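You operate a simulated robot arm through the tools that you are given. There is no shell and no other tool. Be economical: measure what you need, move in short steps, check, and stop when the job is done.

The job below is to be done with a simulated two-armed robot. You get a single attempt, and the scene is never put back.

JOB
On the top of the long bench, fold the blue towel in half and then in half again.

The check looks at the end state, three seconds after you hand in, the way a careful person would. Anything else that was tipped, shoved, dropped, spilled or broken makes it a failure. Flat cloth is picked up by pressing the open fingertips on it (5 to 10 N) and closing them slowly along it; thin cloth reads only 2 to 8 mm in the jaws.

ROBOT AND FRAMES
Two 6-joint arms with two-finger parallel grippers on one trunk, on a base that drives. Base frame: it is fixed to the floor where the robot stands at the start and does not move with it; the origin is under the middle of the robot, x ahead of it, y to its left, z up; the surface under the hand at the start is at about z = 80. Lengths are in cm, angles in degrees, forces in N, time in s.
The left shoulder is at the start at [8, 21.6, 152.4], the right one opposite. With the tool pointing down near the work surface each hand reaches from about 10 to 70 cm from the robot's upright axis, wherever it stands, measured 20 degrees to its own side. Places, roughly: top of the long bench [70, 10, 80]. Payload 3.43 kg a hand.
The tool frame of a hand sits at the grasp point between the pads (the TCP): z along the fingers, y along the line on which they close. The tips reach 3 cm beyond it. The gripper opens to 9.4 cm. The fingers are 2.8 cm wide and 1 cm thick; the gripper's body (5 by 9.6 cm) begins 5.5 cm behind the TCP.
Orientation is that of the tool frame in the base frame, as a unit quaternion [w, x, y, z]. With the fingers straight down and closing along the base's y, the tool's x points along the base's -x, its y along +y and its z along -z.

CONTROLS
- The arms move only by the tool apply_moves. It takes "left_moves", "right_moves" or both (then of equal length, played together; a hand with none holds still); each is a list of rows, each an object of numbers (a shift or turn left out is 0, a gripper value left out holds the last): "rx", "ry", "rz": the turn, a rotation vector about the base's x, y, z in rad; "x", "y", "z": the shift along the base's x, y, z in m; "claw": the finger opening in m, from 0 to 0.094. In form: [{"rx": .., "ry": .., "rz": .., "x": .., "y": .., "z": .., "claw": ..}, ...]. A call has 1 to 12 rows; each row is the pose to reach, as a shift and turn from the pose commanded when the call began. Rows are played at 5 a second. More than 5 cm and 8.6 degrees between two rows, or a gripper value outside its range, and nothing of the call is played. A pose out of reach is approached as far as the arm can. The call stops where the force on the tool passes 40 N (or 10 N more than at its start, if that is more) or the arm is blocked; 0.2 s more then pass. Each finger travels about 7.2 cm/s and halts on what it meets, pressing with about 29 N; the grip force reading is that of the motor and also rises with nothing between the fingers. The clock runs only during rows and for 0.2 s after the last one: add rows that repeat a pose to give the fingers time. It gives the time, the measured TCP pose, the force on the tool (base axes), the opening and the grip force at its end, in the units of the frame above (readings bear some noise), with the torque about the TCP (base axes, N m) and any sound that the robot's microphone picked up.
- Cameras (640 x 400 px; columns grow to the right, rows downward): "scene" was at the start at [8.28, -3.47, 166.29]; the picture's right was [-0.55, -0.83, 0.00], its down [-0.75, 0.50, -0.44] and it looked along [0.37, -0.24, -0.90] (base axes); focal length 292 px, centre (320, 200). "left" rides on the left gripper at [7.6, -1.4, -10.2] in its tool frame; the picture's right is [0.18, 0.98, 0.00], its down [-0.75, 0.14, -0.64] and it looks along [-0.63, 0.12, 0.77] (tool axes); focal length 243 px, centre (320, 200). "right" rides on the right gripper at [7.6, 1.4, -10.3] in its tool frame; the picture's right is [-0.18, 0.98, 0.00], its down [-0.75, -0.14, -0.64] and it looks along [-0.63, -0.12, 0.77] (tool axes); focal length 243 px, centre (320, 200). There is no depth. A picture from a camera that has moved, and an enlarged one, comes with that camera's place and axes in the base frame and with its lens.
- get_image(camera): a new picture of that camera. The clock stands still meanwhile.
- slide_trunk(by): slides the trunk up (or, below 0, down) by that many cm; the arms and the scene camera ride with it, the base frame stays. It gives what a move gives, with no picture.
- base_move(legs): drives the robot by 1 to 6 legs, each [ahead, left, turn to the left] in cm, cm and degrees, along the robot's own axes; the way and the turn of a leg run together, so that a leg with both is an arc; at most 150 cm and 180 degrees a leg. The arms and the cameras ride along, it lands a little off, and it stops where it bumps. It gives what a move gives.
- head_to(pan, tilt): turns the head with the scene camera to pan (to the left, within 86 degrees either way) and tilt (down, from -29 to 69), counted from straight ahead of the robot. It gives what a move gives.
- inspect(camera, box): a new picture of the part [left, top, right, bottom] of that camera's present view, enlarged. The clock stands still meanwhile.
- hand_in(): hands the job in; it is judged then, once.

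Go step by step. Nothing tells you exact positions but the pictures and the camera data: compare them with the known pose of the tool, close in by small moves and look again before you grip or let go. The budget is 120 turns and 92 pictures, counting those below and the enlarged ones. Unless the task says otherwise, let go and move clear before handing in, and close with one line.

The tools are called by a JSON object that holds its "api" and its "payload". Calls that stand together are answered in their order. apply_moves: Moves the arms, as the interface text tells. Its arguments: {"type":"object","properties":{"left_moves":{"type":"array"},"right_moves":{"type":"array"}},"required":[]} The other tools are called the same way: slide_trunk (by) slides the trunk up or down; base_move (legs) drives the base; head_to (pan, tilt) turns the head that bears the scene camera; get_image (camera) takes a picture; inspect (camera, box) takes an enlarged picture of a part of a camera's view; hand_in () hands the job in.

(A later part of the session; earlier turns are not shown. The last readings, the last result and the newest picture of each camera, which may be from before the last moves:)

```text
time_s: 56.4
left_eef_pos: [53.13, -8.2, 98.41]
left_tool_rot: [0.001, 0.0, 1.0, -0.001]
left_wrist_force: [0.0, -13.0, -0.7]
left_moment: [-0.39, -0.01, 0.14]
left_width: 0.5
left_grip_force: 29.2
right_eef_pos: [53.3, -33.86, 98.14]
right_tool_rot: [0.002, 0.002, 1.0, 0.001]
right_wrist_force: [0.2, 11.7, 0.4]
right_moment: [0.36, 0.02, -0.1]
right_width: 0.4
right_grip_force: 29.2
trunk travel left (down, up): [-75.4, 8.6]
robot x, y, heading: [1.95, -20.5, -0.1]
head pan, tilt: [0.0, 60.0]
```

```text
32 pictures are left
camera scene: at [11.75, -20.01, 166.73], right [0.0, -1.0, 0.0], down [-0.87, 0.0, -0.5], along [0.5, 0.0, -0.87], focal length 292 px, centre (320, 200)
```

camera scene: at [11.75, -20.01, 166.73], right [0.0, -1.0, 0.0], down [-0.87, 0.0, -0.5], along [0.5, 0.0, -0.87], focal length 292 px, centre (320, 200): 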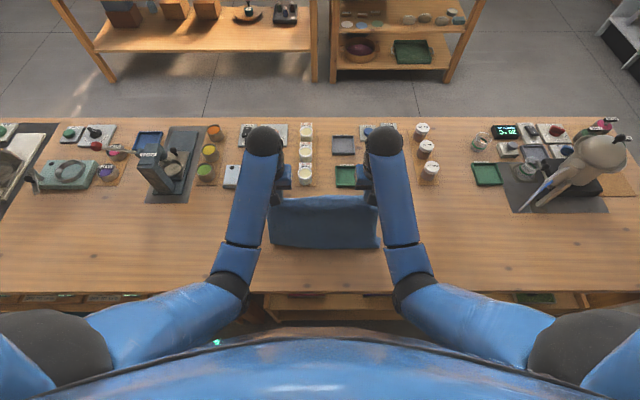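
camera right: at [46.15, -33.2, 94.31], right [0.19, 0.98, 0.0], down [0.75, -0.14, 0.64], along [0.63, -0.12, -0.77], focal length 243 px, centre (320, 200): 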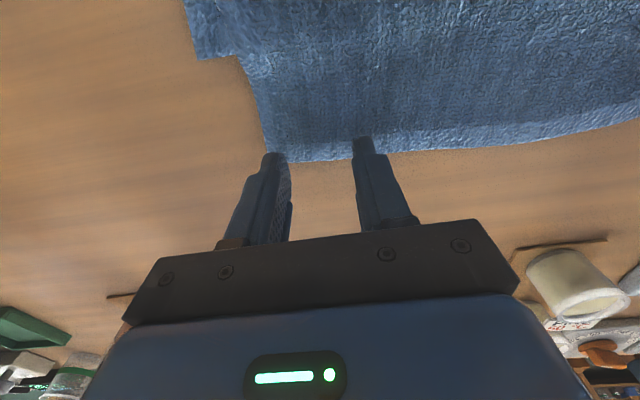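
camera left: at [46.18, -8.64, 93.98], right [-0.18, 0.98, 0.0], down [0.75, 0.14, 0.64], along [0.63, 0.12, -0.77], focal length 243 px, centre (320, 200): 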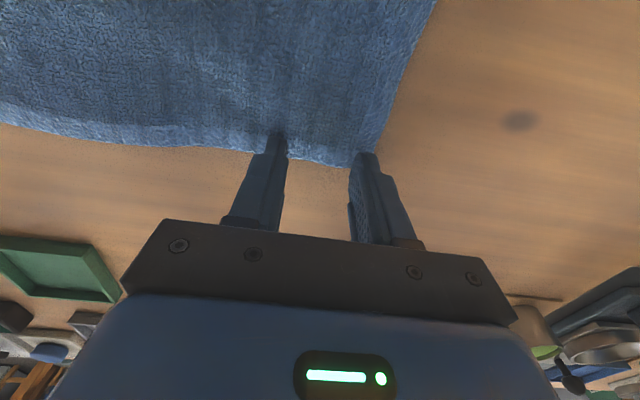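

Held as a single layer on both sides. I raise the trunk so the sheet hangs open, then look.

{"api": "slide_trunk", "payload": {"by": 8.5}}

{"api": "apply_moves", "payload": {"left_moves": [{"z": 0.01, "y": -0.003}, {"z": 0.02, "y": -0.003}, {"z": 0.025, "y": -0.003}, {"z": 0.025, "y": -0.003}], "right_moves": [{"z": 0.01, "y": 0.003}, {"z": 0.02, "y": 0.003}, {"z": 0.025, "y": 0.003}, {"z": 0.025, "y": 0.003}]}}

{"api": "get_image", "payload": {"camera": "scene"}}

```text
time_s: 57.6
left_eef_pos: [53.25, -8.16, 106.84]
left_tool_rot: [0.002, 0.002, 1.0, -0.001]
left_wrist_force: [-0.2, -13.2, 0.4]
left_moment: [-0.4, 0.0, 0.13]
left_width: 0.51
left_grip_force: 28.9
right_eef_pos: [53.43, -33.82, 106.77]
right_tool_rot: [0.002, 0.001, 1.0, 0.0]
right_wrist_force: [-0.7, 12.0, -0.1]
right_moment: [0.4, -0.05, -0.08]
right_width: 0.41
right_grip_force: 29.1
trunk travel left (down, up): [-83.9, 0.1]
robot x, y, heading: [2.12, -19.89, -0.3]
head pan, tilt: [0.0, 60.0]
```

```text
time_s: 58.6
left_eef_pos: [53.99, -8.72, 107.21]
left_tool_rot: [0.002, 0.001, 1.0, -0.001]
left_wrist_force: [-0.2, -5.2, -1.6]
left_moment: [-0.15, -0.03, 0.05]
left_width: 0.47
left_grip_force: 28.9
left hand out of reach, approached as far as the arm can: row 1, 2, 3, 4
right_eef_pos: [54.08, -33.36, 107.17]
right_tool_rot: [0.002, 0.002, 1.0, 0.0]
right_wrist_force: [-0.1, 5.7, -0.2]
right_moment: [0.09, -0.01, -0.07]
right_width: 0.34
right_grip_force: 29.3
right hand out of reach, approached as far as the arm can: row 1, 2, 3, 4
trunk travel left (down, up): [-83.9, 0.1]
robot x, y, heading: [1.72, -19.99, 0.1]
head pan, tilt: [0.0, 60.0]
```

```text
31 pictures are left
camera scene: at [11.74, -20.02, 175.23], right [0.0, -1.0, 0.0], down [-0.87, 0.0, -0.5], along [0.5, 0.0, -0.87], focal length 292 px, centre (320, 200)
```

scene: 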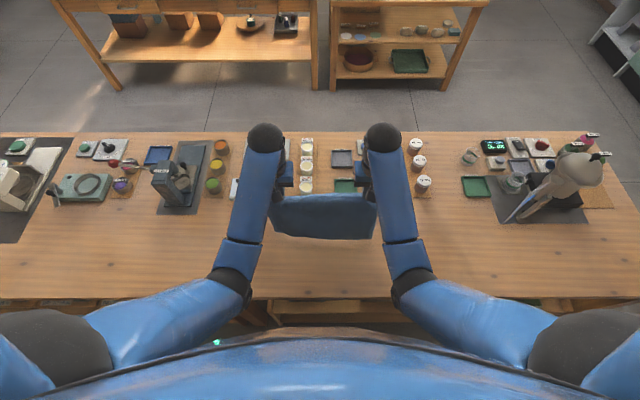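

The sheet hangs open almost full length. I carry it forward to x≈61, then lay it down flat by drawing the held edge back toward the robot while lowering.

{"api": "apply_moves", "payload": {"left_moves": [{"x": 0.02}, {"x": 0.04}, {"x": 0.06}, {"x": 0.075}, {"x": 0.075}], "right_moves": [{"x": 0.02}, {"x": 0.04}, {"x": 0.06}, {"x": 0.075}, {"x": 0.075}]}}

{"api": "get_image", "payload": {"camera": "left"}}

```text
time_s: 59.9
left_eef_pos: [61.43, -8.44, 107.2]
left_tool_rot: [0.003, 0.0, 1.0, -0.001]
left_wrist_force: [0.5, -3.9, -0.2]
left_moment: [-0.08, 0.0, 0.05]
left_width: 0.42
left_grip_force: 29.3
right_eef_pos: [61.4, -33.01, 107.05]
right_tool_rot: [0.001, 0.002, 1.0, 0.0]
right_wrist_force: [-0.3, 2.5, -0.8]
right_moment: [0.06, -0.01, -0.05]
right_width: 0.39
right_grip_force: 29.3
trunk travel left (down, up): [-83.9, 0.1]
robot x, y, heading: [2.53, -20.25, -0.4]
head pan, tilt: [0.0, 60.0]
```

```text
30 pictures are left
camera left: at [53.72, -9.93, 117.3], right [-0.18, 0.98, 0.0], down [0.75, 0.14, 0.64], along [0.63, 0.12, -0.77], focal length 243 px, centre (320, 200)
```

left: 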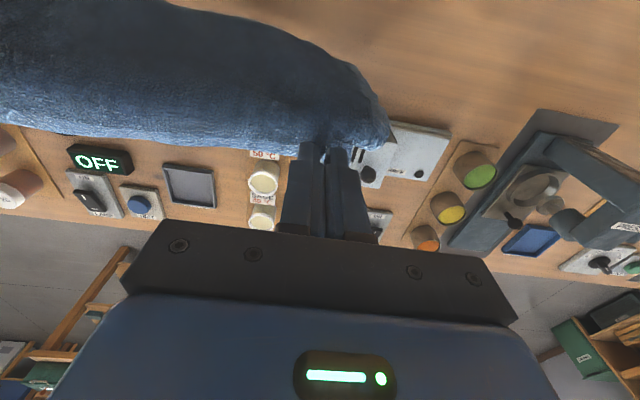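

The sheet hangs nearly clear. Now I lay it: equal lowering and drawing back.

{"api": "apply_moves", "payload": {"left_moves": [{}, {"x": -0.015, "z": -0.01}, {"x": -0.035, "z": -0.025}, {"x": -0.055, "z": -0.045}, {"x": -0.075, "z": -0.065}, {"x": -0.095, "z": -0.085}, {"x": -0.115, "z": -0.105}, {"x": -0.135, "z": -0.125}, {"x": -0.155, "z": -0.145}, {"x": -0.175, "z": -0.165}, {"x": -0.195, "z": -0.185}, {"x": -0.21, "z": -0.2}], "right_moves": [{}, {"x": -0.015, "z": -0.01}, {"x": -0.035, "z": -0.025}, {"x": -0.055, "z": -0.045}, {"x": -0.075, "z": -0.065}, {"x": -0.095, "z": -0.085}, {"x": -0.115, "z": -0.105}, {"x": -0.135, "z": -0.125}, {"x": -0.155, "z": -0.145}, {"x": -0.175, "z": -0.165}, {"x": -0.195, "z": -0.185}, {"x": -0.21, "z": -0.2}]}}

{"api": "get_image", "payload": {"camera": "scene"}}

```text
time_s: 62.5
left_eef_pos: [40.33, -8.52, 87.24]
left_tool_rot: [0.002, 0.0, 1.0, 0.0]
left_wrist_force: [-0.3, -4.4, 0.3]
left_moment: [-0.15, -0.04, 0.08]
left_width: 0.43
left_grip_force: 29.4
right_eef_pos: [40.4, -33.22, 87.18]
right_tool_rot: [0.002, 0.001, 1.0, 0.0]
right_wrist_force: [-0.3, 4.2, -0.1]
right_moment: [0.15, -0.01, -0.04]
right_width: 0.37
right_grip_force: 29.4
trunk travel left (down, up): [-83.9, 0.1]
robot x, y, heading: [2.12, -19.91, -0.3]
head pan, tilt: [0.0, 60.0]
```

```text
29 pictures are left
camera scene: at [11.64, -20.02, 175.24], right [0.0, -1.0, 0.0], down [-0.87, 0.0, -0.5], along [0.5, 0.0, -0.87], focal length 292 px, centre (320, 200)
```

scene: 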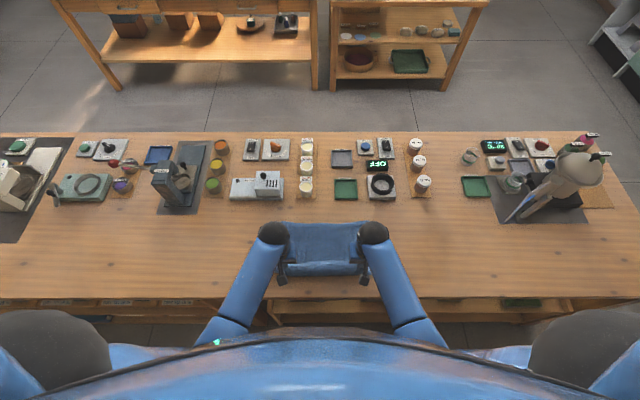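

The far edge is at x≈57 and lying well. I continue drawing back and down to the bench, then look closely.

{"api": "apply_moves", "payload": {"left_moves": [{"x": -0.015, "z": -0.012}, {"x": -0.03, "z": -0.022}, {"x": -0.045, "z": -0.029}, {"x": -0.06, "z": -0.033}], "right_moves": [{"x": -0.015, "z": -0.012}, {"x": -0.03, "z": -0.022}, {"x": -0.045, "z": -0.029}, {"x": -0.06, "z": -0.033}]}}

{"api": "inspect", "payload": {"camera": "scene", "box": [220, 200, 440, 340]}}

```text
time_s: 63.5
left_eef_pos: [34.37, -8.7, 83.95]
left_tool_rot: [0.002, 0.0, 1.0, -0.001]
left_wrist_force: [0.5, -4.0, 1.7]
left_moment: [-0.15, -0.03, 0.05]
left_width: 0.44
left_grip_force: 29.1
right_eef_pos: [34.36, -33.14, 83.9]
right_tool_rot: [0.003, 0.001, 1.0, 0.0]
right_wrist_force: [0.4, 3.4, 0.6]
right_moment: [0.1, -0.02, -0.04]
right_width: 0.37
right_grip_force: 29.4
trunk travel left (down, up): [-83.9, 0.1]
robot x, y, heading: [1.85, -19.84, -0.2]
head pan, tilt: [0.0, 60.0]
```

```text
2.86 times, centred on (330, 270) of scene
camera zoom: at [11.64, -20.03, 175.25], right [0.0, -1.0, 0.0], down [-0.87, 0.0, -0.5], along [0.5, 0.0, -0.87], focal length 835 px, centre (291, 0)
```

zoom: 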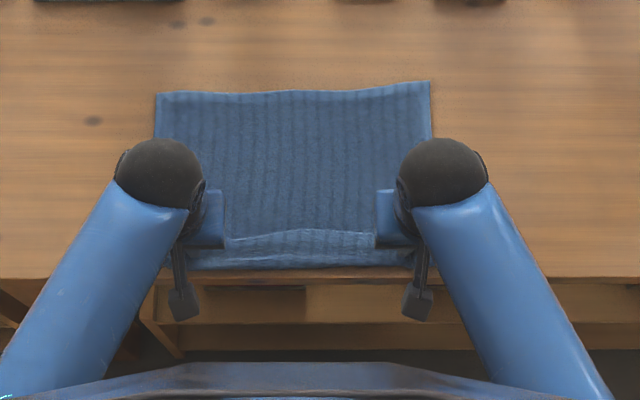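

The towel is flat again (far edge x≈53–54.6) with just a small hem roll at the near edge, which will drop out when hung. I release and lift clear.

{"api": "apply_moves", "payload": {"left_moves": [{"z": -0.004}, {"z": -0.004, "claw": 0.01}, {"z": -0.004, "claw": 0.02}, {"z": -0.004, "claw": 0.03}, {"z": -0.003, "claw": 0.04}, {"z": 0.02}, {"z": 0.05}, {"z": 0.055, "y": 0.04}, {"z": 0.055, "y": 0.08}], "right_moves": [{"z": -0.004}, {"z": -0.004, "claw": 0.01}, {"z": -0.004, "claw": 0.02}, {"z": -0.004, "claw": 0.03}, {"z": -0.003, "claw": 0.04}, {"z": 0.02}, {"z": 0.05}, {"z": 0.055, "y": -0.04}, {"z": 0.055, "y": -0.08}]}}

{"api": "inspect", "payload": {"camera": "scene", "box": [220, 200, 440, 340]}}

```text
time_s: 65.5
left_eef_pos: [34.42, -0.76, 89.14]
left_tool_rot: [0.0, 0.001, 1.0, -0.001]
left_wrist_force: [0.1, -0.1, -0.5]
left_moment: [0.02, -0.02, 0.01]
left_width: 4.0
left_grip_force: 0.1
right_eef_pos: [34.33, -40.84, 89.42]
right_tool_rot: [0.002, 0.001, 1.0, 0.0]
right_wrist_force: [-1.6, 0.1, 0.0]
right_moment: [0.04, -0.03, 0.01]
right_width: 4.0
right_grip_force: 0.1
trunk travel left (down, up): [-83.9, 0.1]
robot x, y, heading: [2.33, -19.95, -0.2]
head pan, tilt: [0.0, 60.0]
```

```text
2.86 times, centred on (330, 270) of scene
camera zoom: at [11.74, -20.02, 175.23], right [0.0, -1.0, 0.0], down [-0.87, 0.0, -0.5], along [0.5, 0.0, -0.87], focal length 835 px, centre (291, 0)
```

zoom: 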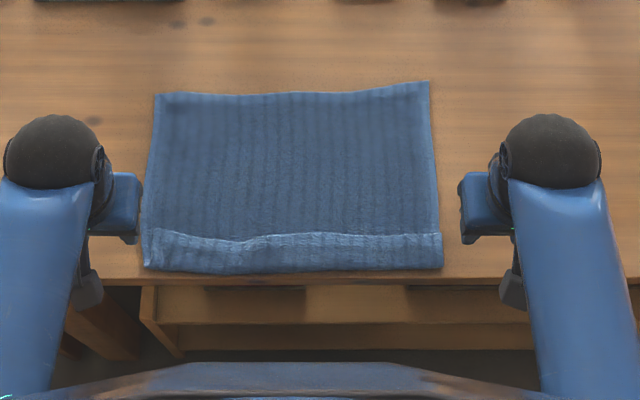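

The towel is flat with a 3.6 cm hem roll at the near edge; the true midline is at x≈40.4 (left) and 41.4 (right). I go to the side edges there and press.

{"api": "apply_moves", "payload": {"left_moves": [{"x": 0.03, "y": -0.02}, {"x": 0.06, "y": -0.05}, {"x": 0.06, "y": -0.064, "z": -0.02}, {"x": 0.06, "y": -0.064, "z": -0.045}, {"x": 0.06, "y": -0.064, "z": -0.053}, {"x": 0.06, "y": -0.064, "z": -0.057}, {"x": 0.06, "y": -0.064, "z": -0.057}], "right_moves": [{"x": 0.03, "y": 0.03}, {"x": 0.06, "y": 0.06}, {"x": 0.071, "y": 0.075, "z": -0.02}, {"x": 0.071, "y": 0.075, "z": -0.045}, {"x": 0.071, "y": 0.075, "z": -0.055}, {"x": 0.071, "y": 0.075, "z": -0.06}, {"x": 0.071, "y": 0.075, "z": -0.06}]}}

{"api": "get_image", "payload": {"camera": "left"}}

{"api": "get_image", "payload": {"camera": "right"}}

```text
time_s: 67.0
left_eef_pos: [40.23, -6.95, 83.5]
left_tool_rot: [0.002, 0.001, 1.0, 0.0]
left_wrist_force: [0.7, 0.8, -0.1]
left_moment: [-0.02, -0.01, 0.0]
left_width: 4.01
left_grip_force: 0.1
right_eef_pos: [41.52, -33.66, 83.41]
right_tool_rot: [0.003, 0.002, 1.0, 0.0]
right_wrist_force: [0.9, 0.9, 1.7]
right_moment: [0.02, -0.02, 0.04]
right_width: 4.03
right_grip_force: 0.0
trunk travel left (down, up): [-83.9, 0.1]
robot x, y, heading: [2.09, -19.96, 0.1]
head pan, tilt: [0.0, 60.0]
```

```text
26 pictures are left
camera left: at [32.64, -8.27, 93.67], right [-0.18, 0.98, 0.0], down [0.75, 0.14, 0.64], along [0.63, 0.12, -0.76], focal length 243 px, centre (320, 200)
```

left: 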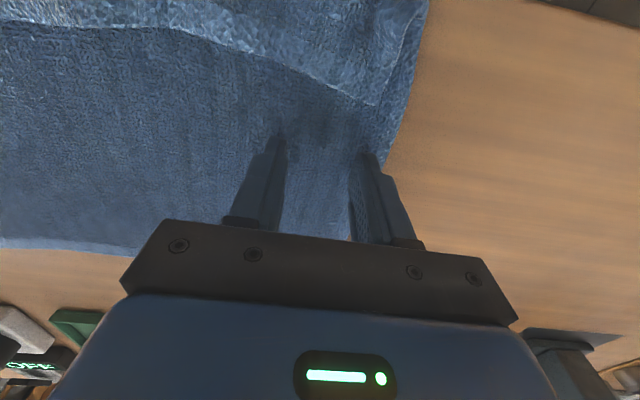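

```text
25 pictures are left
camera right: at [33.87, -32.41, 93.62], right [0.19, 0.98, 0.0], down [0.75, -0.14, 0.65], along [0.63, -0.12, -0.76], focal length 243 px, centre (320, 200)
```

right: 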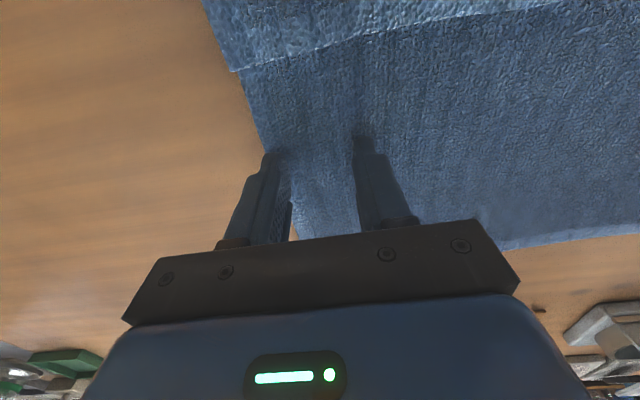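

Both pairs sit just inside the side edges at the midline. I press and check force.

{"api": "apply_moves", "payload": {"left_moves": [{"z": -0.004}, {"z": -0.004}], "right_moves": [{"z": -0.002}, {"z": -0.002}]}}

```text
time_s: 67.7
left_eef_pos: [40.23, -6.9, 83.37]
left_tool_rot: [0.003, 0.0, 1.0, -0.001]
left_wrist_force: [-1.4, 0.9, 10.2]
left_moment: [0.13, 0.07, 0.0]
left_width: 4.01
left_grip_force: 0.0
right_eef_pos: [41.62, -33.67, 83.37]
right_tool_rot: [0.004, 0.002, 1.0, 0.0]
right_wrist_force: [0.4, -1.8, 11.9]
right_moment: [-0.08, -0.02, -0.03]
right_width: 4.02
right_grip_force: 0.1
trunk travel left (down, up): [-83.9, 0.1]
robot x, y, heading: [2.05, -20.06, -0.3]
head pan, tilt: [0.0, 60.0]
```

About 10–12 N. I close slowly and then lift to let both halves hang.

{"api": "apply_moves", "payload": {"left_moves": [{"claw": 0.038}, {"claw": 0.034}, {"claw": 0.03}, {"claw": 0.026}, {"claw": 0.022}, {"claw": 0.018}, {"claw": 0.014}, {"claw": 0.01}, {"claw": 0.006}, {"claw": 0.002}, {"claw": 0.0}, {"claw": 0.0}], "right_moves": [{"claw": 0.038}, {"claw": 0.034}, {"claw": 0.03}, {"claw": 0.026}, {"claw": 0.022}, {"claw": 0.018}, {"claw": 0.014}, {"claw": 0.01}, {"claw": 0.006}, {"claw": 0.002}, {"claw": 0.0}, {"claw": 0.0}]}}

{"api": "apply_moves", "payload": {"left_moves": [{"z": 0.025}, {"z": 0.05}, {"z": 0.075, "x": 0.01}, {"z": 0.1, "x": 0.025}, {"z": 0.125, "x": 0.04}, {"z": 0.15, "x": 0.06}, {"z": 0.165, "x": 0.08}, {"z": 0.165, "x": 0.09}, {"z": 0.165, "x": 0.09}], "right_moves": [{"z": 0.025}, {"z": 0.05}, {"z": 0.075, "x": 0.01}, {"z": 0.1, "x": 0.025}, {"z": 0.125, "x": 0.04}, {"z": 0.15, "x": 0.06}, {"z": 0.165, "x": 0.075}, {"z": 0.165, "x": 0.08}, {"z": 0.165, "x": 0.08}]}}

{"api": "inspect", "payload": {"camera": "scene", "box": [220, 150, 440, 290]}}

{"api": "get_image", "payload": {"camera": "right"}}

```text
time_s: 70.2
left_eef_pos: [40.25, -6.93, 83.27]
left_tool_rot: [0.002, 0.001, 1.0, -0.002]
left_wrist_force: [-0.1, -20.7, 10.3]
left_moment: [-0.59, 0.03, 0.04]
left_width: 0.42
left_grip_force: 28.7
right_eef_pos: [41.39, -33.66, 83.23]
right_tool_rot: [0.004, 0.001, 1.0, 0.001]
right_wrist_force: [-0.9, 19.6, 14.7]
right_moment: [0.62, 0.01, -0.04]
right_width: 0.63
right_grip_force: 28.5
trunk travel left (down, up): [-83.9, 0.1]
robot x, y, heading: [2.12, -20.1, -0.2]
head pan, tilt: [0.0, 60.0]
```

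```text
time_s: 72.2
left_eef_pos: [49.26, -7.09, 99.85]
left_tool_rot: [0.001, 0.001, 1.0, -0.001]
left_wrist_force: [-0.2, -21.0, -0.1]
left_moment: [-0.63, -0.03, 0.0]
left_width: 0.42
left_grip_force: 28.8
right_eef_pos: [49.37, -33.85, 99.53]
right_tool_rot: [0.002, 0.001, 1.0, 0.0]
right_wrist_force: [0.1, 20.7, 0.4]
right_moment: [0.66, -0.01, -0.03]
right_width: 0.59
right_grip_force: 29.6
trunk travel left (down, up): [-83.9, 0.1]
robot x, y, heading: [1.76, -20.27, -0.2]
head pan, tilt: [0.0, 60.0]
```

```text
2.86 times, centred on (330, 220) of scene
camera zoom: at [11.66, -20.02, 175.24], right [0.0, -1.0, 0.0], down [-0.87, 0.0, -0.5], along [0.5, 0.0, -0.87], focal length 835 px, centre (291, 143)
```

zoom: 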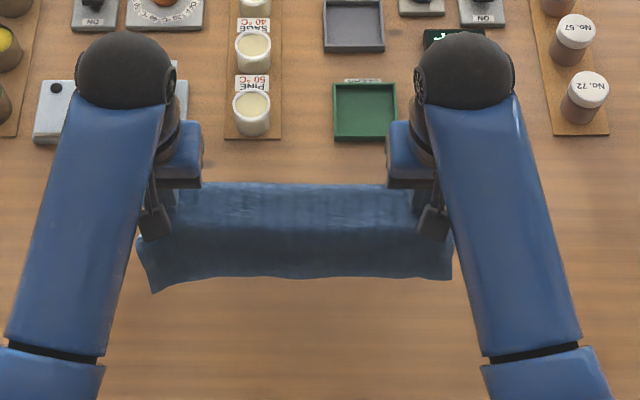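

```text
23 pictures are left
camera right: at [41.78, -32.47, 109.78], right [0.19, 0.98, 0.0], down [0.75, -0.14, 0.64], along [0.63, -0.12, -0.76], focal length 243 px, centre (320, 200)
```

right: 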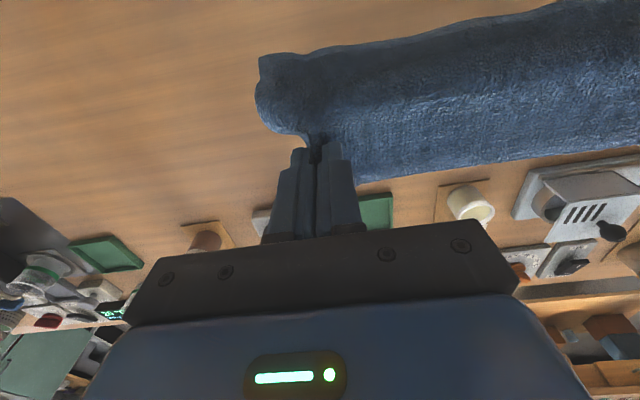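

Both halves hang free from the midline. I carry it forward a bit and lay it by lowering while drawing back, as before.

{"api": "apply_moves", "payload": {"left_moves": [{"x": 0.02, "y": -0.003}, {"x": 0.04, "y": -0.005}, {"x": 0.06, "y": -0.005}, {"x": 0.065, "y": -0.005}, {"x": 0.065, "y": -0.005}, {"x": 0.065, "y": -0.005, "z": -0.015}, {"x": 0.065, "y": -0.005, "z": -0.028}, {"x": 0.055, "y": -0.005, "z": -0.038}, {"x": 0.04, "y": -0.005, "z": -0.05}, {"x": 0.025, "y": -0.005, "z": -0.063}, {"x": 0.01, "y": -0.005, "z": -0.077}, {"x": -0.005, "y": -0.005, "z": -0.091}], "right_moves": [{"x": 0.02, "y": 0.003}, {"x": 0.04, "y": 0.005}, {"x": 0.06, "y": 0.005}, {"x": 0.065, "y": 0.005}, {"x": 0.065, "y": 0.005}, {"x": 0.065, "y": 0.005, "z": -0.015}, {"x": 0.065, "y": 0.005, "z": -0.028}, {"x": 0.055, "y": 0.005, "z": -0.038}, {"x": 0.04, "y": 0.005, "z": -0.05}, {"x": 0.025, "y": 0.005, "z": -0.063}, {"x": 0.01, "y": 0.005, "z": -0.077}, {"x": -0.005, "y": 0.005, "z": -0.091}]}}

{"api": "apply_moves", "payload": {"left_moves": [{"x": -0.015, "z": -0.015}, {"x": -0.03, "z": -0.03}, {"x": -0.045, "z": -0.045}, {"x": -0.055, "z": -0.057}, {"x": -0.065, "z": -0.066}, {"x": -0.07, "z": -0.067}], "right_moves": [{"x": -0.015, "z": -0.015}, {"x": -0.03, "z": -0.03}, {"x": -0.045, "z": -0.045}, {"x": -0.055, "z": -0.057}, {"x": -0.065, "z": -0.066}, {"x": -0.07, "z": -0.067}]}}

{"api": "inspect", "payload": {"camera": "scene", "box": [220, 180, 440, 320]}}

```text
time_s: 74.8
left_eef_pos: [48.88, -7.47, 90.76]
left_tool_rot: [0.003, 0.0, 1.0, -0.001]
left_wrist_force: [0.3, -5.6, 0.9]
left_moment: [-0.14, -0.02, -0.02]
left_width: 0.36
left_grip_force: 28.9
right_eef_pos: [48.92, -33.42, 90.56]
right_tool_rot: [0.002, 0.001, 1.0, 0.0]
right_wrist_force: [0.3, 5.0, 0.7]
right_moment: [0.14, -0.02, -0.03]
right_width: 0.46
right_grip_force: 29.3
trunk travel left (down, up): [-83.9, 0.1]
robot x, y, heading: [2.03, -19.74, 0.2]
head pan, tilt: [0.0, 60.0]
```

```text
time_s: 76.2
left_eef_pos: [41.77, -7.4, 84.06]
left_tool_rot: [0.003, 0.001, 1.0, -0.001]
left_wrist_force: [0.9, -4.6, 3.0]
left_moment: [-0.12, -0.05, 0.01]
left_width: 0.39
left_grip_force: 28.8
right_eef_pos: [42.02, -33.22, 83.82]
right_tool_rot: [0.002, 0.002, 1.0, 0.0]
right_wrist_force: [0.9, 5.1, 2.2]
right_moment: [0.17, -0.03, -0.03]
right_width: 0.47
right_grip_force: 28.8
trunk travel left (down, up): [-83.9, 0.1]
robot x, y, heading: [1.77, -19.97, -0.2]
head pan, tilt: [0.0, 60.0]
```

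```text
2.86 times, centred on (330, 250) of scene
camera zoom: at [11.65, -20.02, 175.25], right [0.0, -1.0, 0.0], down [-0.87, 0.0, -0.5], along [0.5, 0.0, -0.87], focal length 835 px, centre (291, 57)
```

zoom: 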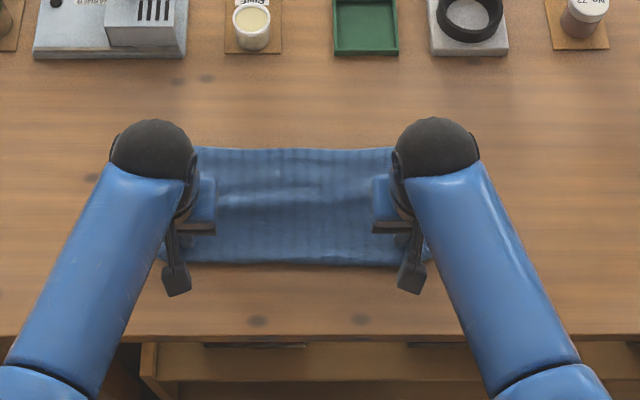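

The strip lies folded at x≈41–54. I release, spreading the fingers, and back off to look.

{"api": "apply_moves", "payload": {"left_moves": [{"z": -0.003}, {"z": -0.003, "claw": 0.01}, {"z": -0.003, "claw": 0.02}, {"z": -0.003, "claw": 0.03}, {"z": -0.002, "claw": 0.04}, {"z": 0.02}, {"z": 0.05}, {"z": 0.055, "y": 0.04}, {"z": 0.055, "y": 0.08}, {"z": 0.055, "y": 0.11}], "right_moves": [{"z": -0.002}, {"z": -0.002, "claw": 0.01}, {"z": -0.002, "claw": 0.02}, {"z": -0.002, "claw": 0.03}, {"z": -0.001, "claw": 0.04}, {"z": 0.02}, {"z": 0.05}, {"z": 0.055, "y": -0.04}, {"z": 0.055, "y": -0.08}, {"z": 0.055, "y": -0.11}]}}

{"api": "inspect", "payload": {"camera": "scene", "box": [240, 210, 410, 318]}}

```text
time_s: 78.5
left_eef_pos: [41.94, 3.61, 89.28]
left_tool_rot: [0.001, 0.001, 1.0, -0.001]
left_wrist_force: [-0.5, 0.3, 0.9]
left_moment: [0.02, -0.02, -0.01]
left_width: 3.99
left_grip_force: 0.1
right_eef_pos: [41.92, -44.23, 89.36]
right_tool_rot: [0.001, 0.001, 1.0, 0.0]
right_wrist_force: [0.1, 0.4, -0.9]
right_moment: [0.0, 0.02, 0.0]
right_width: 3.97
right_grip_force: 0.0
trunk travel left (down, up): [-83.9, 0.1]
robot x, y, heading: [2.17, -20.29, -0.1]
head pan, tilt: [0.0, 60.0]
```

```text
3.70 times, centred on (325, 264) of scene
camera zoom: at [11.77, -20.01, 175.23], right [0.0, -1.0, 0.0], down [-0.87, 0.0, -0.5], along [0.5, 0.0, -0.87], focal length 1082 px, centre (302, -37)
```

zoom: 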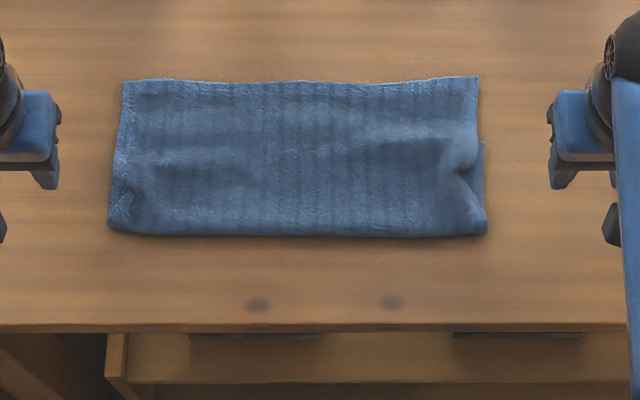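

The strip looks neat; top runs x≈39–54. I check from the sides whether the bottom layer's edge is flat and how far it reaches.

{"api": "get_image", "payload": {"camera": "right"}}

{"api": "get_image", "payload": {"camera": "left"}}

```text
20 pictures are left
camera right: at [34.27, -42.88, 99.52], right [0.19, 0.98, 0.0], down [0.75, -0.14, 0.64], along [0.63, -0.12, -0.76], focal length 243 px, centre (320, 200)
```

right: 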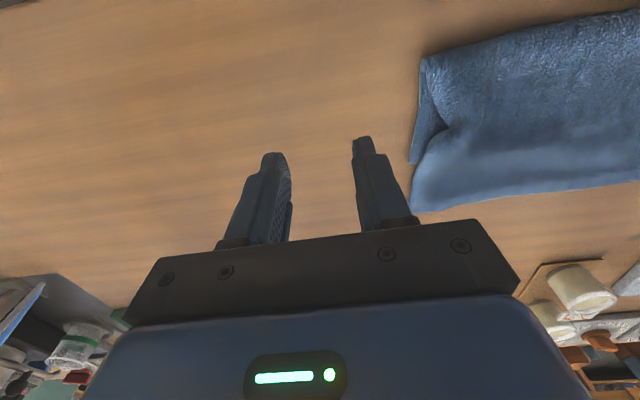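

```text
19 pictures are left
camera left: at [34.3, 2.35, 99.41], right [-0.18, 0.98, 0.0], down [0.75, 0.14, 0.64], along [0.63, 0.12, -0.77], focal length 243 px, centre (320, 200)
```

left: 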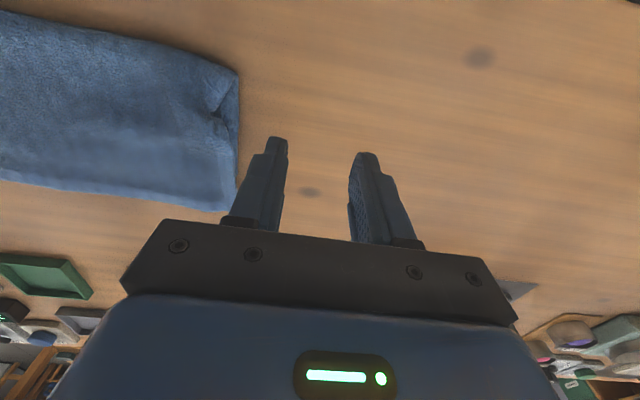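

The bottom layer's right corner shows at x≈47.8, short of the top edge at 54. I zoom in to see whether its hem is still rolled.

{"api": "inspect", "payload": {"camera": "right", "box": [390, 40, 550, 220]}}

```text
2.22 times, centred on (470, 130) of right
camera zoom: at [34.27, -42.88, 99.52], right [0.19, 0.98, 0.0], down [0.75, -0.14, 0.64], along [0.63, -0.12, -0.76], focal length 539 px, centre (-13, 356)
```

zoom: 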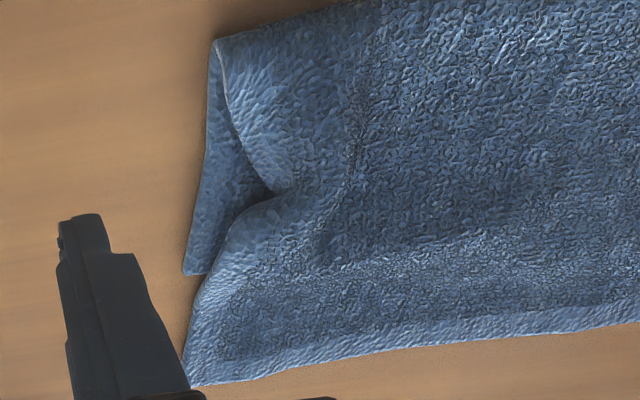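

The bottom layer is about 3 cm short because its hem is still rolled under. I re-pinch just inside the crease, on the top layer, to hang it again and then drag it while laying so the hem pulls out.

{"api": "apply_moves", "payload": {"left_moves": [{"y": -0.04}, {"y": -0.08}, {"x": -0.013, "y": -0.112}, {"x": -0.013, "y": -0.112, "z": -0.03}, {"x": -0.013, "y": -0.112, "z": -0.048}, {"x": -0.013, "y": -0.112, "z": -0.054}, {"x": -0.013, "y": -0.112, "z": -0.054}], "right_moves": [{"y": 0.04}, {"y": 0.08}, {"x": -0.013, "y": 0.112}, {"x": -0.013, "y": 0.112, "z": -0.03}, {"x": -0.013, "y": 0.112, "z": -0.048}, {"x": -0.013, "y": 0.112, "z": -0.054}, {"x": -0.013, "y": 0.112, "z": -0.054}]}}

```text
time_s: 80.0
left_eef_pos: [40.53, -7.62, 84.08]
left_tool_rot: [0.002, 0.001, 1.0, -0.001]
left_wrist_force: [0.2, 0.5, 0.3]
left_moment: [0.03, -0.03, 0.0]
left_width: 4.01
left_grip_force: 0.1
right_eef_pos: [40.82, -32.98, 83.92]
right_tool_rot: [0.003, 0.001, 1.0, 0.0]
right_wrist_force: [-0.3, 0.4, 1.7]
right_moment: [-0.02, -0.03, 0.05]
right_width: 4.0
right_grip_force: 0.0
trunk travel left (down, up): [-83.9, 0.1]
robot x, y, heading: [2.58, -19.97, -0.0]
head pan, tilt: [0.0, 60.0]
```

Nearly touching; I press lightly and close slowly.

{"api": "apply_moves", "payload": {"left_moves": [{"claw": 0.04, "z": -0.004}, {"claw": 0.036, "z": -0.004}, {"claw": 0.032, "z": -0.004}, {"claw": 0.028, "z": -0.004}, {"claw": 0.024, "z": -0.004}, {"claw": 0.02, "z": -0.004}, {"claw": 0.016, "z": -0.004}, {"claw": 0.012, "z": -0.004}, {"claw": 0.008, "z": -0.004}, {"claw": 0.004, "z": -0.004}, {"claw": 0.0, "z": -0.004}, {"claw": 0.0, "z": -0.004}], "right_moves": [{"claw": 0.04, "z": -0.003}, {"claw": 0.036, "z": -0.003}, {"claw": 0.032, "z": -0.003}, {"claw": 0.028, "z": -0.003}, {"claw": 0.024, "z": -0.003}, {"claw": 0.02, "z": -0.003}, {"claw": 0.016, "z": -0.003}, {"claw": 0.012, "z": -0.003}, {"claw": 0.008, "z": -0.003}, {"claw": 0.004, "z": -0.003}, {"claw": 0.0, "z": -0.003}, {"claw": 0.0, "z": -0.003}]}}

{"api": "apply_moves", "payload": {"left_moves": [{"z": 0.03}, {"z": 0.06}, {"z": 0.09, "x": 0.02}, {"z": 0.12, "x": 0.04}, {"z": 0.15, "x": 0.06}, {"z": 0.17, "x": 0.09}, {"z": 0.18, "x": 0.12}, {"z": 0.18, "x": 0.15}, {"z": 0.18, "x": 0.18}, {"z": 0.18, "x": 0.2}, {"z": 0.18, "x": 0.2}], "right_moves": [{"z": 0.03}, {"z": 0.06}, {"z": 0.09, "x": 0.02}, {"z": 0.12, "x": 0.04}, {"z": 0.15, "x": 0.06}, {"z": 0.17, "x": 0.09}, {"z": 0.18, "x": 0.12}, {"z": 0.18, "x": 0.15}, {"z": 0.18, "x": 0.18}, {"z": 0.18, "x": 0.2}, {"z": 0.18, "x": 0.2}]}}

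{"api": "get_image", "payload": {"camera": "right"}}

```text
time_s: 82.7
left_eef_pos: [40.49, -7.59, 83.64]
left_tool_rot: [0.002, 0.001, 1.0, 0.0]
left_wrist_force: [0.1, -8.8, 8.9]
left_moment: [-0.28, 0.02, -0.05]
left_width: 0.73
left_grip_force: 29.0
right_eef_pos: [40.79, -33.04, 83.76]
right_tool_rot: [0.003, 0.002, 1.0, 0.001]
right_wrist_force: [-0.9, 7.6, 5.1]
right_moment: [0.28, 0.04, 0.07]
right_width: 0.5
right_grip_force: 29.6
trunk travel left (down, up): [-83.9, 0.1]
robot x, y, heading: [2.13, -19.75, -0.1]
head pan, tilt: [0.0, 60.0]
```

```text
time_s: 85.0
left_eef_pos: [60.54, -7.66, 101.76]
left_tool_rot: [0.002, 0.001, 1.0, -0.001]
left_wrist_force: [0.5, -7.7, -0.8]
left_moment: [-0.22, -0.02, 0.01]
left_width: 0.7
left_grip_force: 28.5
right_eef_pos: [60.58, -32.9, 101.72]
right_tool_rot: [0.002, 0.001, 1.0, 0.0]
right_wrist_force: [-0.1, 7.5, -0.9]
right_moment: [0.22, 0.01, 0.04]
right_width: 0.47
right_grip_force: 28.7
trunk travel left (down, up): [-83.9, 0.1]
robot x, y, heading: [2.07, -20.04, -0.1]
head pan, tilt: [0.0, 60.0]
```

```text
17 pictures are left
camera right: at [52.96, -31.58, 111.89], right [0.19, 0.98, 0.0], down [0.75, -0.14, 0.64], along [0.63, -0.12, -0.76], focal length 243 px, centre (320, 200)
```

right: 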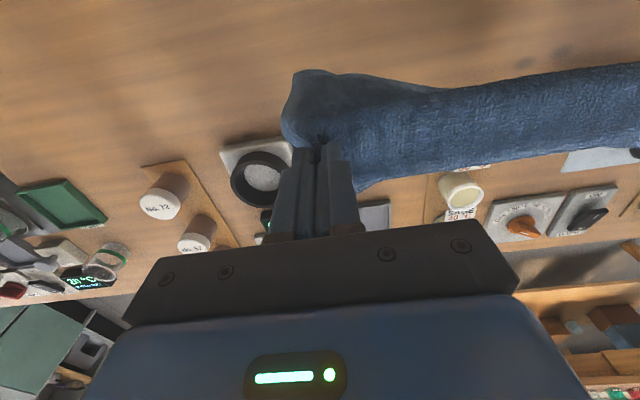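

Hanging clear. I shake it vertically a few times to drop the hem, then lay it down with a longer backward drag.

{"api": "apply_moves", "payload": {"left_moves": [{"z": -0.02}, {"z": 0.02}, {"z": -0.02}, {"z": 0.02}, {"z": -0.02}, {"z": 0.02}, {"z": -0.02}, {"z": 0.0}, {"z": 0.0}, {"z": 0.0}], "right_moves": [{"z": -0.02}, {"z": 0.02}, {"z": -0.02}, {"z": 0.02}, {"z": -0.02}, {"z": 0.02}, {"z": -0.02}, {"z": 0.0}, {"z": 0.0}, {"z": 0.0}]}}

{"api": "apply_moves", "payload": {"left_moves": [{"z": -0.015}, {"z": -0.03}, {"x": -0.02, "z": -0.045}, {"x": -0.04, "z": -0.06}, {"x": -0.06, "z": -0.08}, {"x": -0.08, "z": -0.1}, {"x": -0.1, "z": -0.12}, {"x": -0.12, "z": -0.138}, {"x": -0.14, "z": -0.153}, {"x": -0.16, "z": -0.163}, {"x": -0.18, "z": -0.17}, {"x": -0.195, "z": -0.175}], "right_moves": [{"z": -0.015}, {"z": -0.03}, {"x": -0.02, "z": -0.045}, {"x": -0.04, "z": -0.06}, {"x": -0.06, "z": -0.08}, {"x": -0.08, "z": -0.1}, {"x": -0.1, "z": -0.12}, {"x": -0.12, "z": -0.138}, {"x": -0.14, "z": -0.153}, {"x": -0.16, "z": -0.163}, {"x": -0.18, "z": -0.17}, {"x": -0.195, "z": -0.175}]}}

{"api": "inspect", "payload": {"camera": "scene", "box": [220, 190, 420, 318]}}

```text
time_s: 87.2
left_eef_pos: [60.58, -7.63, 101.71]
left_tool_rot: [0.001, 0.001, 1.0, -0.001]
left_wrist_force: [-0.5, -5.9, -0.6]
left_moment: [-0.16, 0.02, -0.03]
left_width: 0.67
left_grip_force: 28.5
right_eef_pos: [60.9, -32.79, 101.76]
right_tool_rot: [0.002, 0.001, 1.0, -0.001]
right_wrist_force: [0.8, 5.1, 0.2]
right_moment: [0.17, 0.01, 0.02]
right_width: 0.46
right_grip_force: 28.2
trunk travel left (down, up): [-83.9, 0.1]
robot x, y, heading: [1.87, -20.33, -0.0]
head pan, tilt: [0.0, 60.0]
```

```text
time_s: 89.8
left_eef_pos: [41.22, -7.69, 84.22]
left_tool_rot: [0.003, 0.001, 1.0, -0.001]
left_wrist_force: [0.5, -8.2, 0.0]
left_moment: [-0.21, 0.01, -0.07]
left_width: 0.7
left_grip_force: 28.7
right_eef_pos: [41.28, -33.07, 84.15]
right_tool_rot: [0.003, 0.001, 1.0, 0.0]
right_wrist_force: [-0.2, 6.9, -0.1]
right_moment: [0.25, -0.02, 0.0]
right_width: 0.47
right_grip_force: 29.1
trunk travel left (down, up): [-83.9, 0.1]
robot x, y, heading: [2.02, -19.65, -0.0]
head pan, tilt: [0.0, 60.0]
```

```text
3.12 times, centred on (320, 254) of scene
camera zoom: at [11.63, -20.01, 175.25], right [0.0, -1.0, 0.0], down [-0.87, 0.0, -0.5], along [0.5, 0.0, -0.87], focal length 913 px, centre (320, 31)
```

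zoom: 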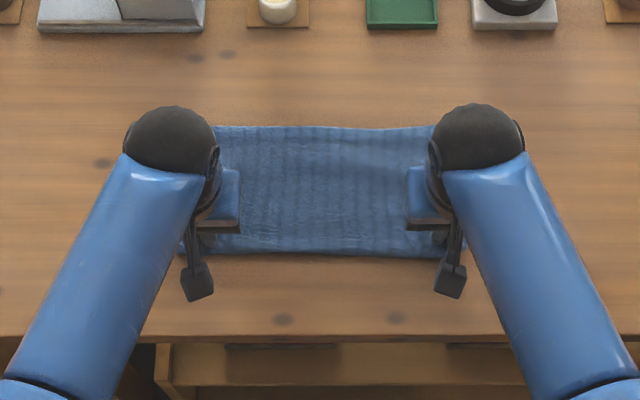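

I release with finger spread and look from above.

{"api": "apply_moves", "payload": {"left_moves": [{"z": -0.004}, {"z": -0.004, "claw": 0.01}, {"z": -0.004, "claw": 0.02}, {"z": -0.004, "claw": 0.03}, {"z": -0.003, "claw": 0.04}, {"z": 0.02}, {"z": 0.05}, {"z": 0.055, "y": 0.04}, {"z": 0.055, "y": 0.08}, {"z": 0.055, "y": 0.11}], "right_moves": [{"z": -0.003}, {"z": -0.003, "claw": 0.01}, {"z": -0.003, "claw": 0.02}, {"z": -0.003, "claw": 0.03}, {"z": -0.002, "claw": 0.04}, {"z": 0.02}, {"z": 0.05}, {"z": 0.055, "y": -0.04}, {"z": 0.055, "y": -0.08}, {"z": 0.055, "y": -0.11}]}}

{"api": "inspect", "payload": {"camera": "scene", "box": [240, 210, 410, 318]}}

{"api": "inspect", "payload": {"camera": "right", "box": [390, 20, 640, 220]}}

```text
time_s: 92.0
left_eef_pos: [41.13, 3.46, 89.84]
left_tool_rot: [0.002, 0.001, 1.0, -0.001]
left_wrist_force: [0.1, -0.4, -0.1]
left_moment: [0.01, -0.01, 0.02]
left_width: 3.99
left_grip_force: 0.1
right_eef_pos: [41.07, -43.93, 89.66]
right_tool_rot: [0.002, 0.001, 1.0, -0.001]
right_wrist_force: [-0.1, 0.3, -0.6]
right_moment: [-0.01, -0.01, -0.02]
right_width: 4.0
right_grip_force: 0.1
trunk travel left (down, up): [-83.9, 0.1]
robot x, y, heading: [1.82, -20.04, -0.1]
head pan, tilt: [0.0, 60.0]
```

```text
3.70 times, centred on (325, 264) of scene
camera zoom: at [11.77, -20.02, 175.23], right [0.0, -1.0, 0.0], down [-0.87, 0.0, -0.5], along [0.5, 0.0, -0.87], focal length 1082 px, centre (302, -37)
```

zoom: 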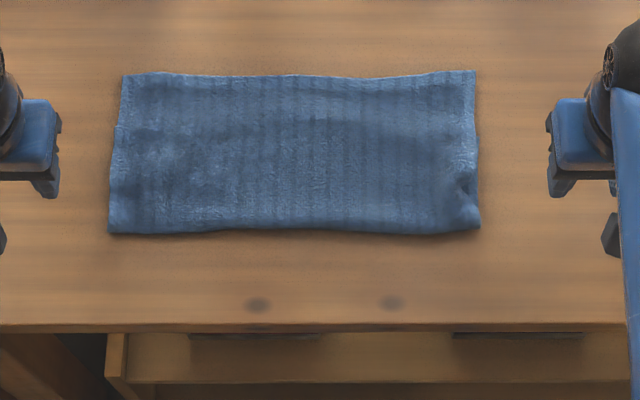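

```text
2.00 times, centred on (515, 120) of right
camera zoom: at [33.45, -42.64, 99.82], right [0.19, 0.98, 0.0], down [0.75, -0.14, 0.64], along [0.63, -0.12, -0.76], focal length 485 px, centre (-70, 360)
```

zoom: 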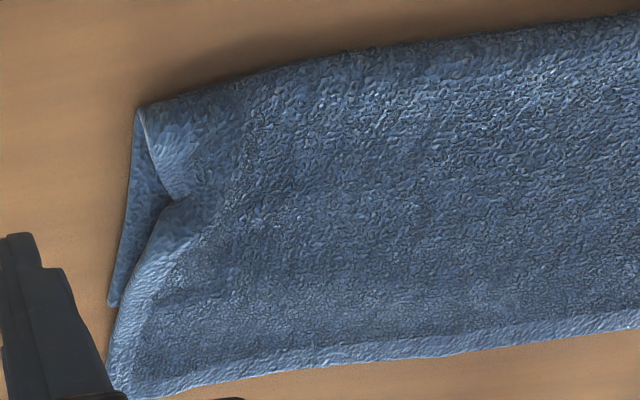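

The top measures about 15 cm, so the bottom must be shorter. I'll pinch the far corners of the top flap, lift it upright, view the bottom layer, and re-set the crease before laying it back.

{"api": "apply_moves", "payload": {"left_moves": [{"x": 0.04}, {"x": 0.08}, {"x": 0.121}, {"x": 0.121, "y": -0.04}, {"x": 0.121, "y": -0.08}, {"x": 0.121, "y": -0.104, "z": -0.02}, {"x": 0.121, "y": -0.104, "z": -0.045}, {"x": 0.121, "y": -0.104, "z": -0.058}, {"x": 0.121, "y": -0.104, "z": -0.064}, {"x": 0.121, "y": -0.104, "z": -0.064}], "right_moves": [{"x": 0.04}, {"x": 0.08}, {"x": 0.125}, {"x": 0.125, "y": 0.04}, {"x": 0.125, "y": 0.08}, {"x": 0.125, "y": 0.115, "z": -0.02}, {"x": 0.125, "y": 0.115, "z": -0.045}, {"x": 0.125, "y": 0.115, "z": -0.058}, {"x": 0.125, "y": 0.115, "z": -0.063}, {"x": 0.125, "y": 0.115, "z": -0.063}]}}

{"api": "get_image", "payload": {"camera": "left"}}

```text
time_s: 94.2
left_eef_pos: [53.31, -7.04, 83.34]
left_tool_rot: [0.003, 0.001, 1.0, -0.001]
left_wrist_force: [0.3, -1.4, 3.6]
left_moment: [-0.01, -0.02, -0.02]
left_width: 4.02
left_grip_force: 0.0
right_eef_pos: [53.75, -32.56, 83.42]
right_tool_rot: [0.003, 0.002, 1.0, 0.0]
right_wrist_force: [0.3, -0.3, 2.7]
right_moment: [0.01, -0.01, 0.01]
right_width: 4.01
right_grip_force: 0.1
trunk travel left (down, up): [-83.9, 0.1]
robot x, y, heading: [2.33, -20.19, -0.0]
head pan, tilt: [0.0, 60.0]
```

```text
13 pictures are left
camera left: at [45.5, -8.43, 93.46], right [-0.18, 0.98, 0.0], down [0.75, 0.14, 0.65], along [0.63, 0.12, -0.76], focal length 243 px, centre (320, 200)
```

left: 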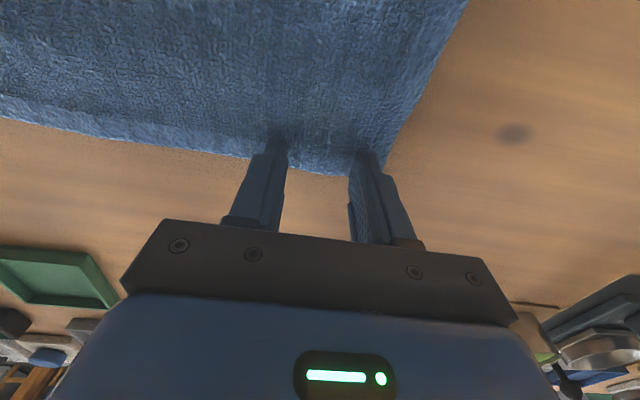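

In place and just touching. I press, close, and swing the flap up to near vertical.

{"api": "apply_moves", "payload": {"left_moves": [{"claw": 0.038, "z": -0.002}, {"claw": 0.034, "z": -0.002}, {"claw": 0.03, "z": -0.002}, {"claw": 0.026, "z": -0.002}, {"claw": 0.022, "z": -0.002}, {"claw": 0.018, "z": -0.002}, {"claw": 0.014, "z": -0.002}, {"claw": 0.01, "z": -0.002}, {"claw": 0.006, "z": -0.002}, {"claw": 0.002, "z": -0.002}, {"claw": 0.0, "z": -0.002}, {"claw": 0.0, "z": -0.002}], "right_moves": [{"claw": 0.038, "z": -0.003}, {"claw": 0.034, "z": -0.003}, {"claw": 0.03, "z": -0.003}, {"claw": 0.026, "z": -0.003}, {"claw": 0.022, "z": -0.003}, {"claw": 0.018, "z": -0.003}, {"claw": 0.014, "z": -0.003}, {"claw": 0.01, "z": -0.003}, {"claw": 0.006, "z": -0.003}, {"claw": 0.002, "z": -0.003}, {"claw": 0.0, "z": -0.003}, {"claw": 0.0, "z": -0.003}]}}

{"api": "apply_moves", "payload": {"left_moves": [{"z": 0.025, "x": -0.005}, {"z": 0.045, "x": -0.015}, {"z": 0.065, "x": -0.03}, {"z": 0.085, "x": -0.05}, {"z": 0.1, "x": -0.07}, {"z": 0.113, "x": -0.09}, {"z": 0.122, "x": -0.11}, {"z": 0.122, "x": -0.12}], "right_moves": [{"z": 0.025, "x": -0.005}, {"z": 0.045, "x": -0.015}, {"z": 0.065, "x": -0.03}, {"z": 0.085, "x": -0.05}, {"z": 0.1, "x": -0.07}, {"z": 0.113, "x": -0.09}, {"z": 0.122, "x": -0.11}, {"z": 0.122, "x": -0.12}]}}

{"api": "inspect", "payload": {"camera": "scene", "box": [220, 190, 440, 330]}}

```text
time_s: 96.8
left_eef_pos: [52.98, -7.01, 83.33]
left_tool_rot: [0.003, 0.001, 1.0, 0.0]
left_wrist_force: [0.9, -9.7, 19.2]
left_moment: [-0.23, 0.06, 0.02]
left_width: 0.46
left_grip_force: 29.4
right_eef_pos: [53.48, -32.47, 83.37]
right_tool_rot: [0.003, 0.002, 1.0, 0.001]
right_wrist_force: [1.6, 9.0, 21.3]
right_moment: [0.23, 0.08, -0.1]
right_width: 0.43
right_grip_force: 28.9
trunk travel left (down, up): [-83.9, 0.1]
robot x, y, heading: [2.09, -19.8, 0.1]
head pan, tilt: [0.0, 60.0]
```

```text
time_s: 98.7
left_eef_pos: [41.02, -7.09, 95.38]
left_tool_rot: [0.001, 0.0, 1.0, -0.001]
left_wrist_force: [0.1, -5.7, 0.0]
left_moment: [-0.2, 0.01, 0.08]
left_width: 0.39
left_grip_force: 29.2
right_eef_pos: [41.61, -32.5, 95.29]
right_tool_rot: [0.001, 0.001, 1.0, 0.0]
right_wrist_force: [0.2, 5.8, 0.0]
right_moment: [0.19, 0.0, -0.03]
right_width: 0.38
right_grip_force: 29.1
trunk travel left (down, up): [-83.9, 0.1]
robot x, y, heading: [2.14, -19.87, -0.0]
head pan, tilt: [0.0, 60.0]
```

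```text
2.86 times, centred on (330, 260) of scene
camera zoom: at [11.67, -20.02, 175.24], right [0.0, -1.0, 0.0], down [-0.87, 0.0, -0.5], along [0.5, 0.0, -0.87], focal length 835 px, centre (291, 29)
```

zoom: 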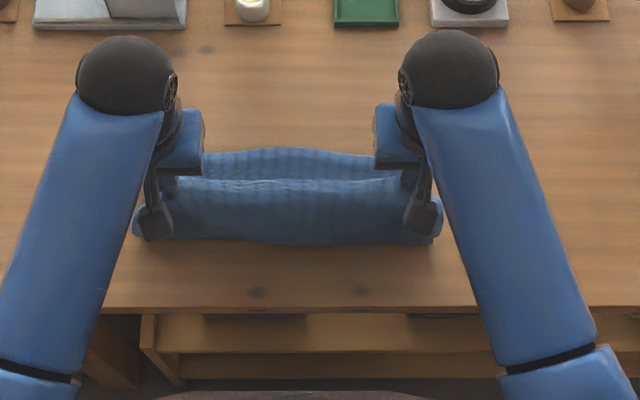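

The bottom layer lies flat with its edge at x≈50 and the crease at 38.4, so the crease should be at ≈36.6. I draw the upright flap back to set it there, then lay it forward in an arc.

{"api": "apply_moves", "payload": {"left_moves": [{"x": -0.01}, {"x": -0.02}, {"x": -0.03}, {"x": -0.04, "z": -0.003}, {"x": -0.042, "z": -0.006}, {"x": -0.042, "z": -0.006}], "right_moves": [{"x": -0.01}, {"x": -0.02}, {"x": -0.03}, {"x": -0.04, "z": -0.003}, {"x": -0.046, "z": -0.006}, {"x": -0.046, "z": -0.006}]}}

{"api": "inspect", "payload": {"camera": "scene", "box": [220, 190, 440, 330]}}

```text
time_s: 100.0
left_eef_pos: [37.01, -6.98, 94.76]
left_tool_rot: [0.002, 0.002, 1.0, -0.001]
left_wrist_force: [0.0, -5.5, 0.3]
left_moment: [-0.2, 0.01, 0.05]
left_width: 0.41
left_grip_force: 28.8
right_eef_pos: [37.02, -32.51, 94.54]
right_tool_rot: [0.001, 0.002, 1.0, 0.001]
right_wrist_force: [0.4, 6.2, 0.5]
right_moment: [0.2, -0.01, -0.04]
right_width: 0.38
right_grip_force: 29.1
trunk travel left (down, up): [-83.9, 0.1]
robot x, y, heading: [2.02, -19.75, 0.1]
head pan, tilt: [0.0, 60.0]
```

```text
2.86 times, centred on (330, 260) of scene
camera zoom: at [11.8, -20.02, 175.23], right [0.0, -1.0, 0.0], down [-0.87, 0.0, -0.5], along [0.5, 0.0, -0.87], focal length 835 px, centre (291, 29)
```

zoom: 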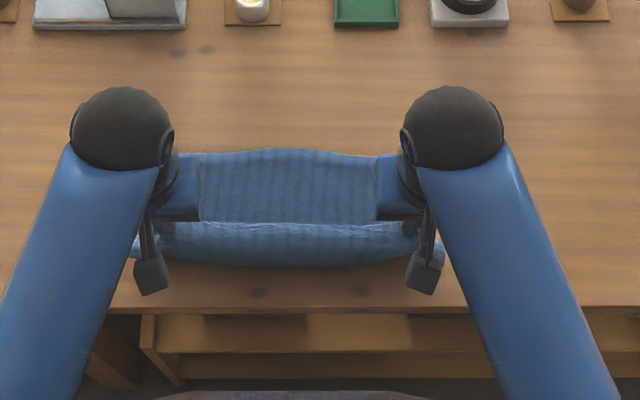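

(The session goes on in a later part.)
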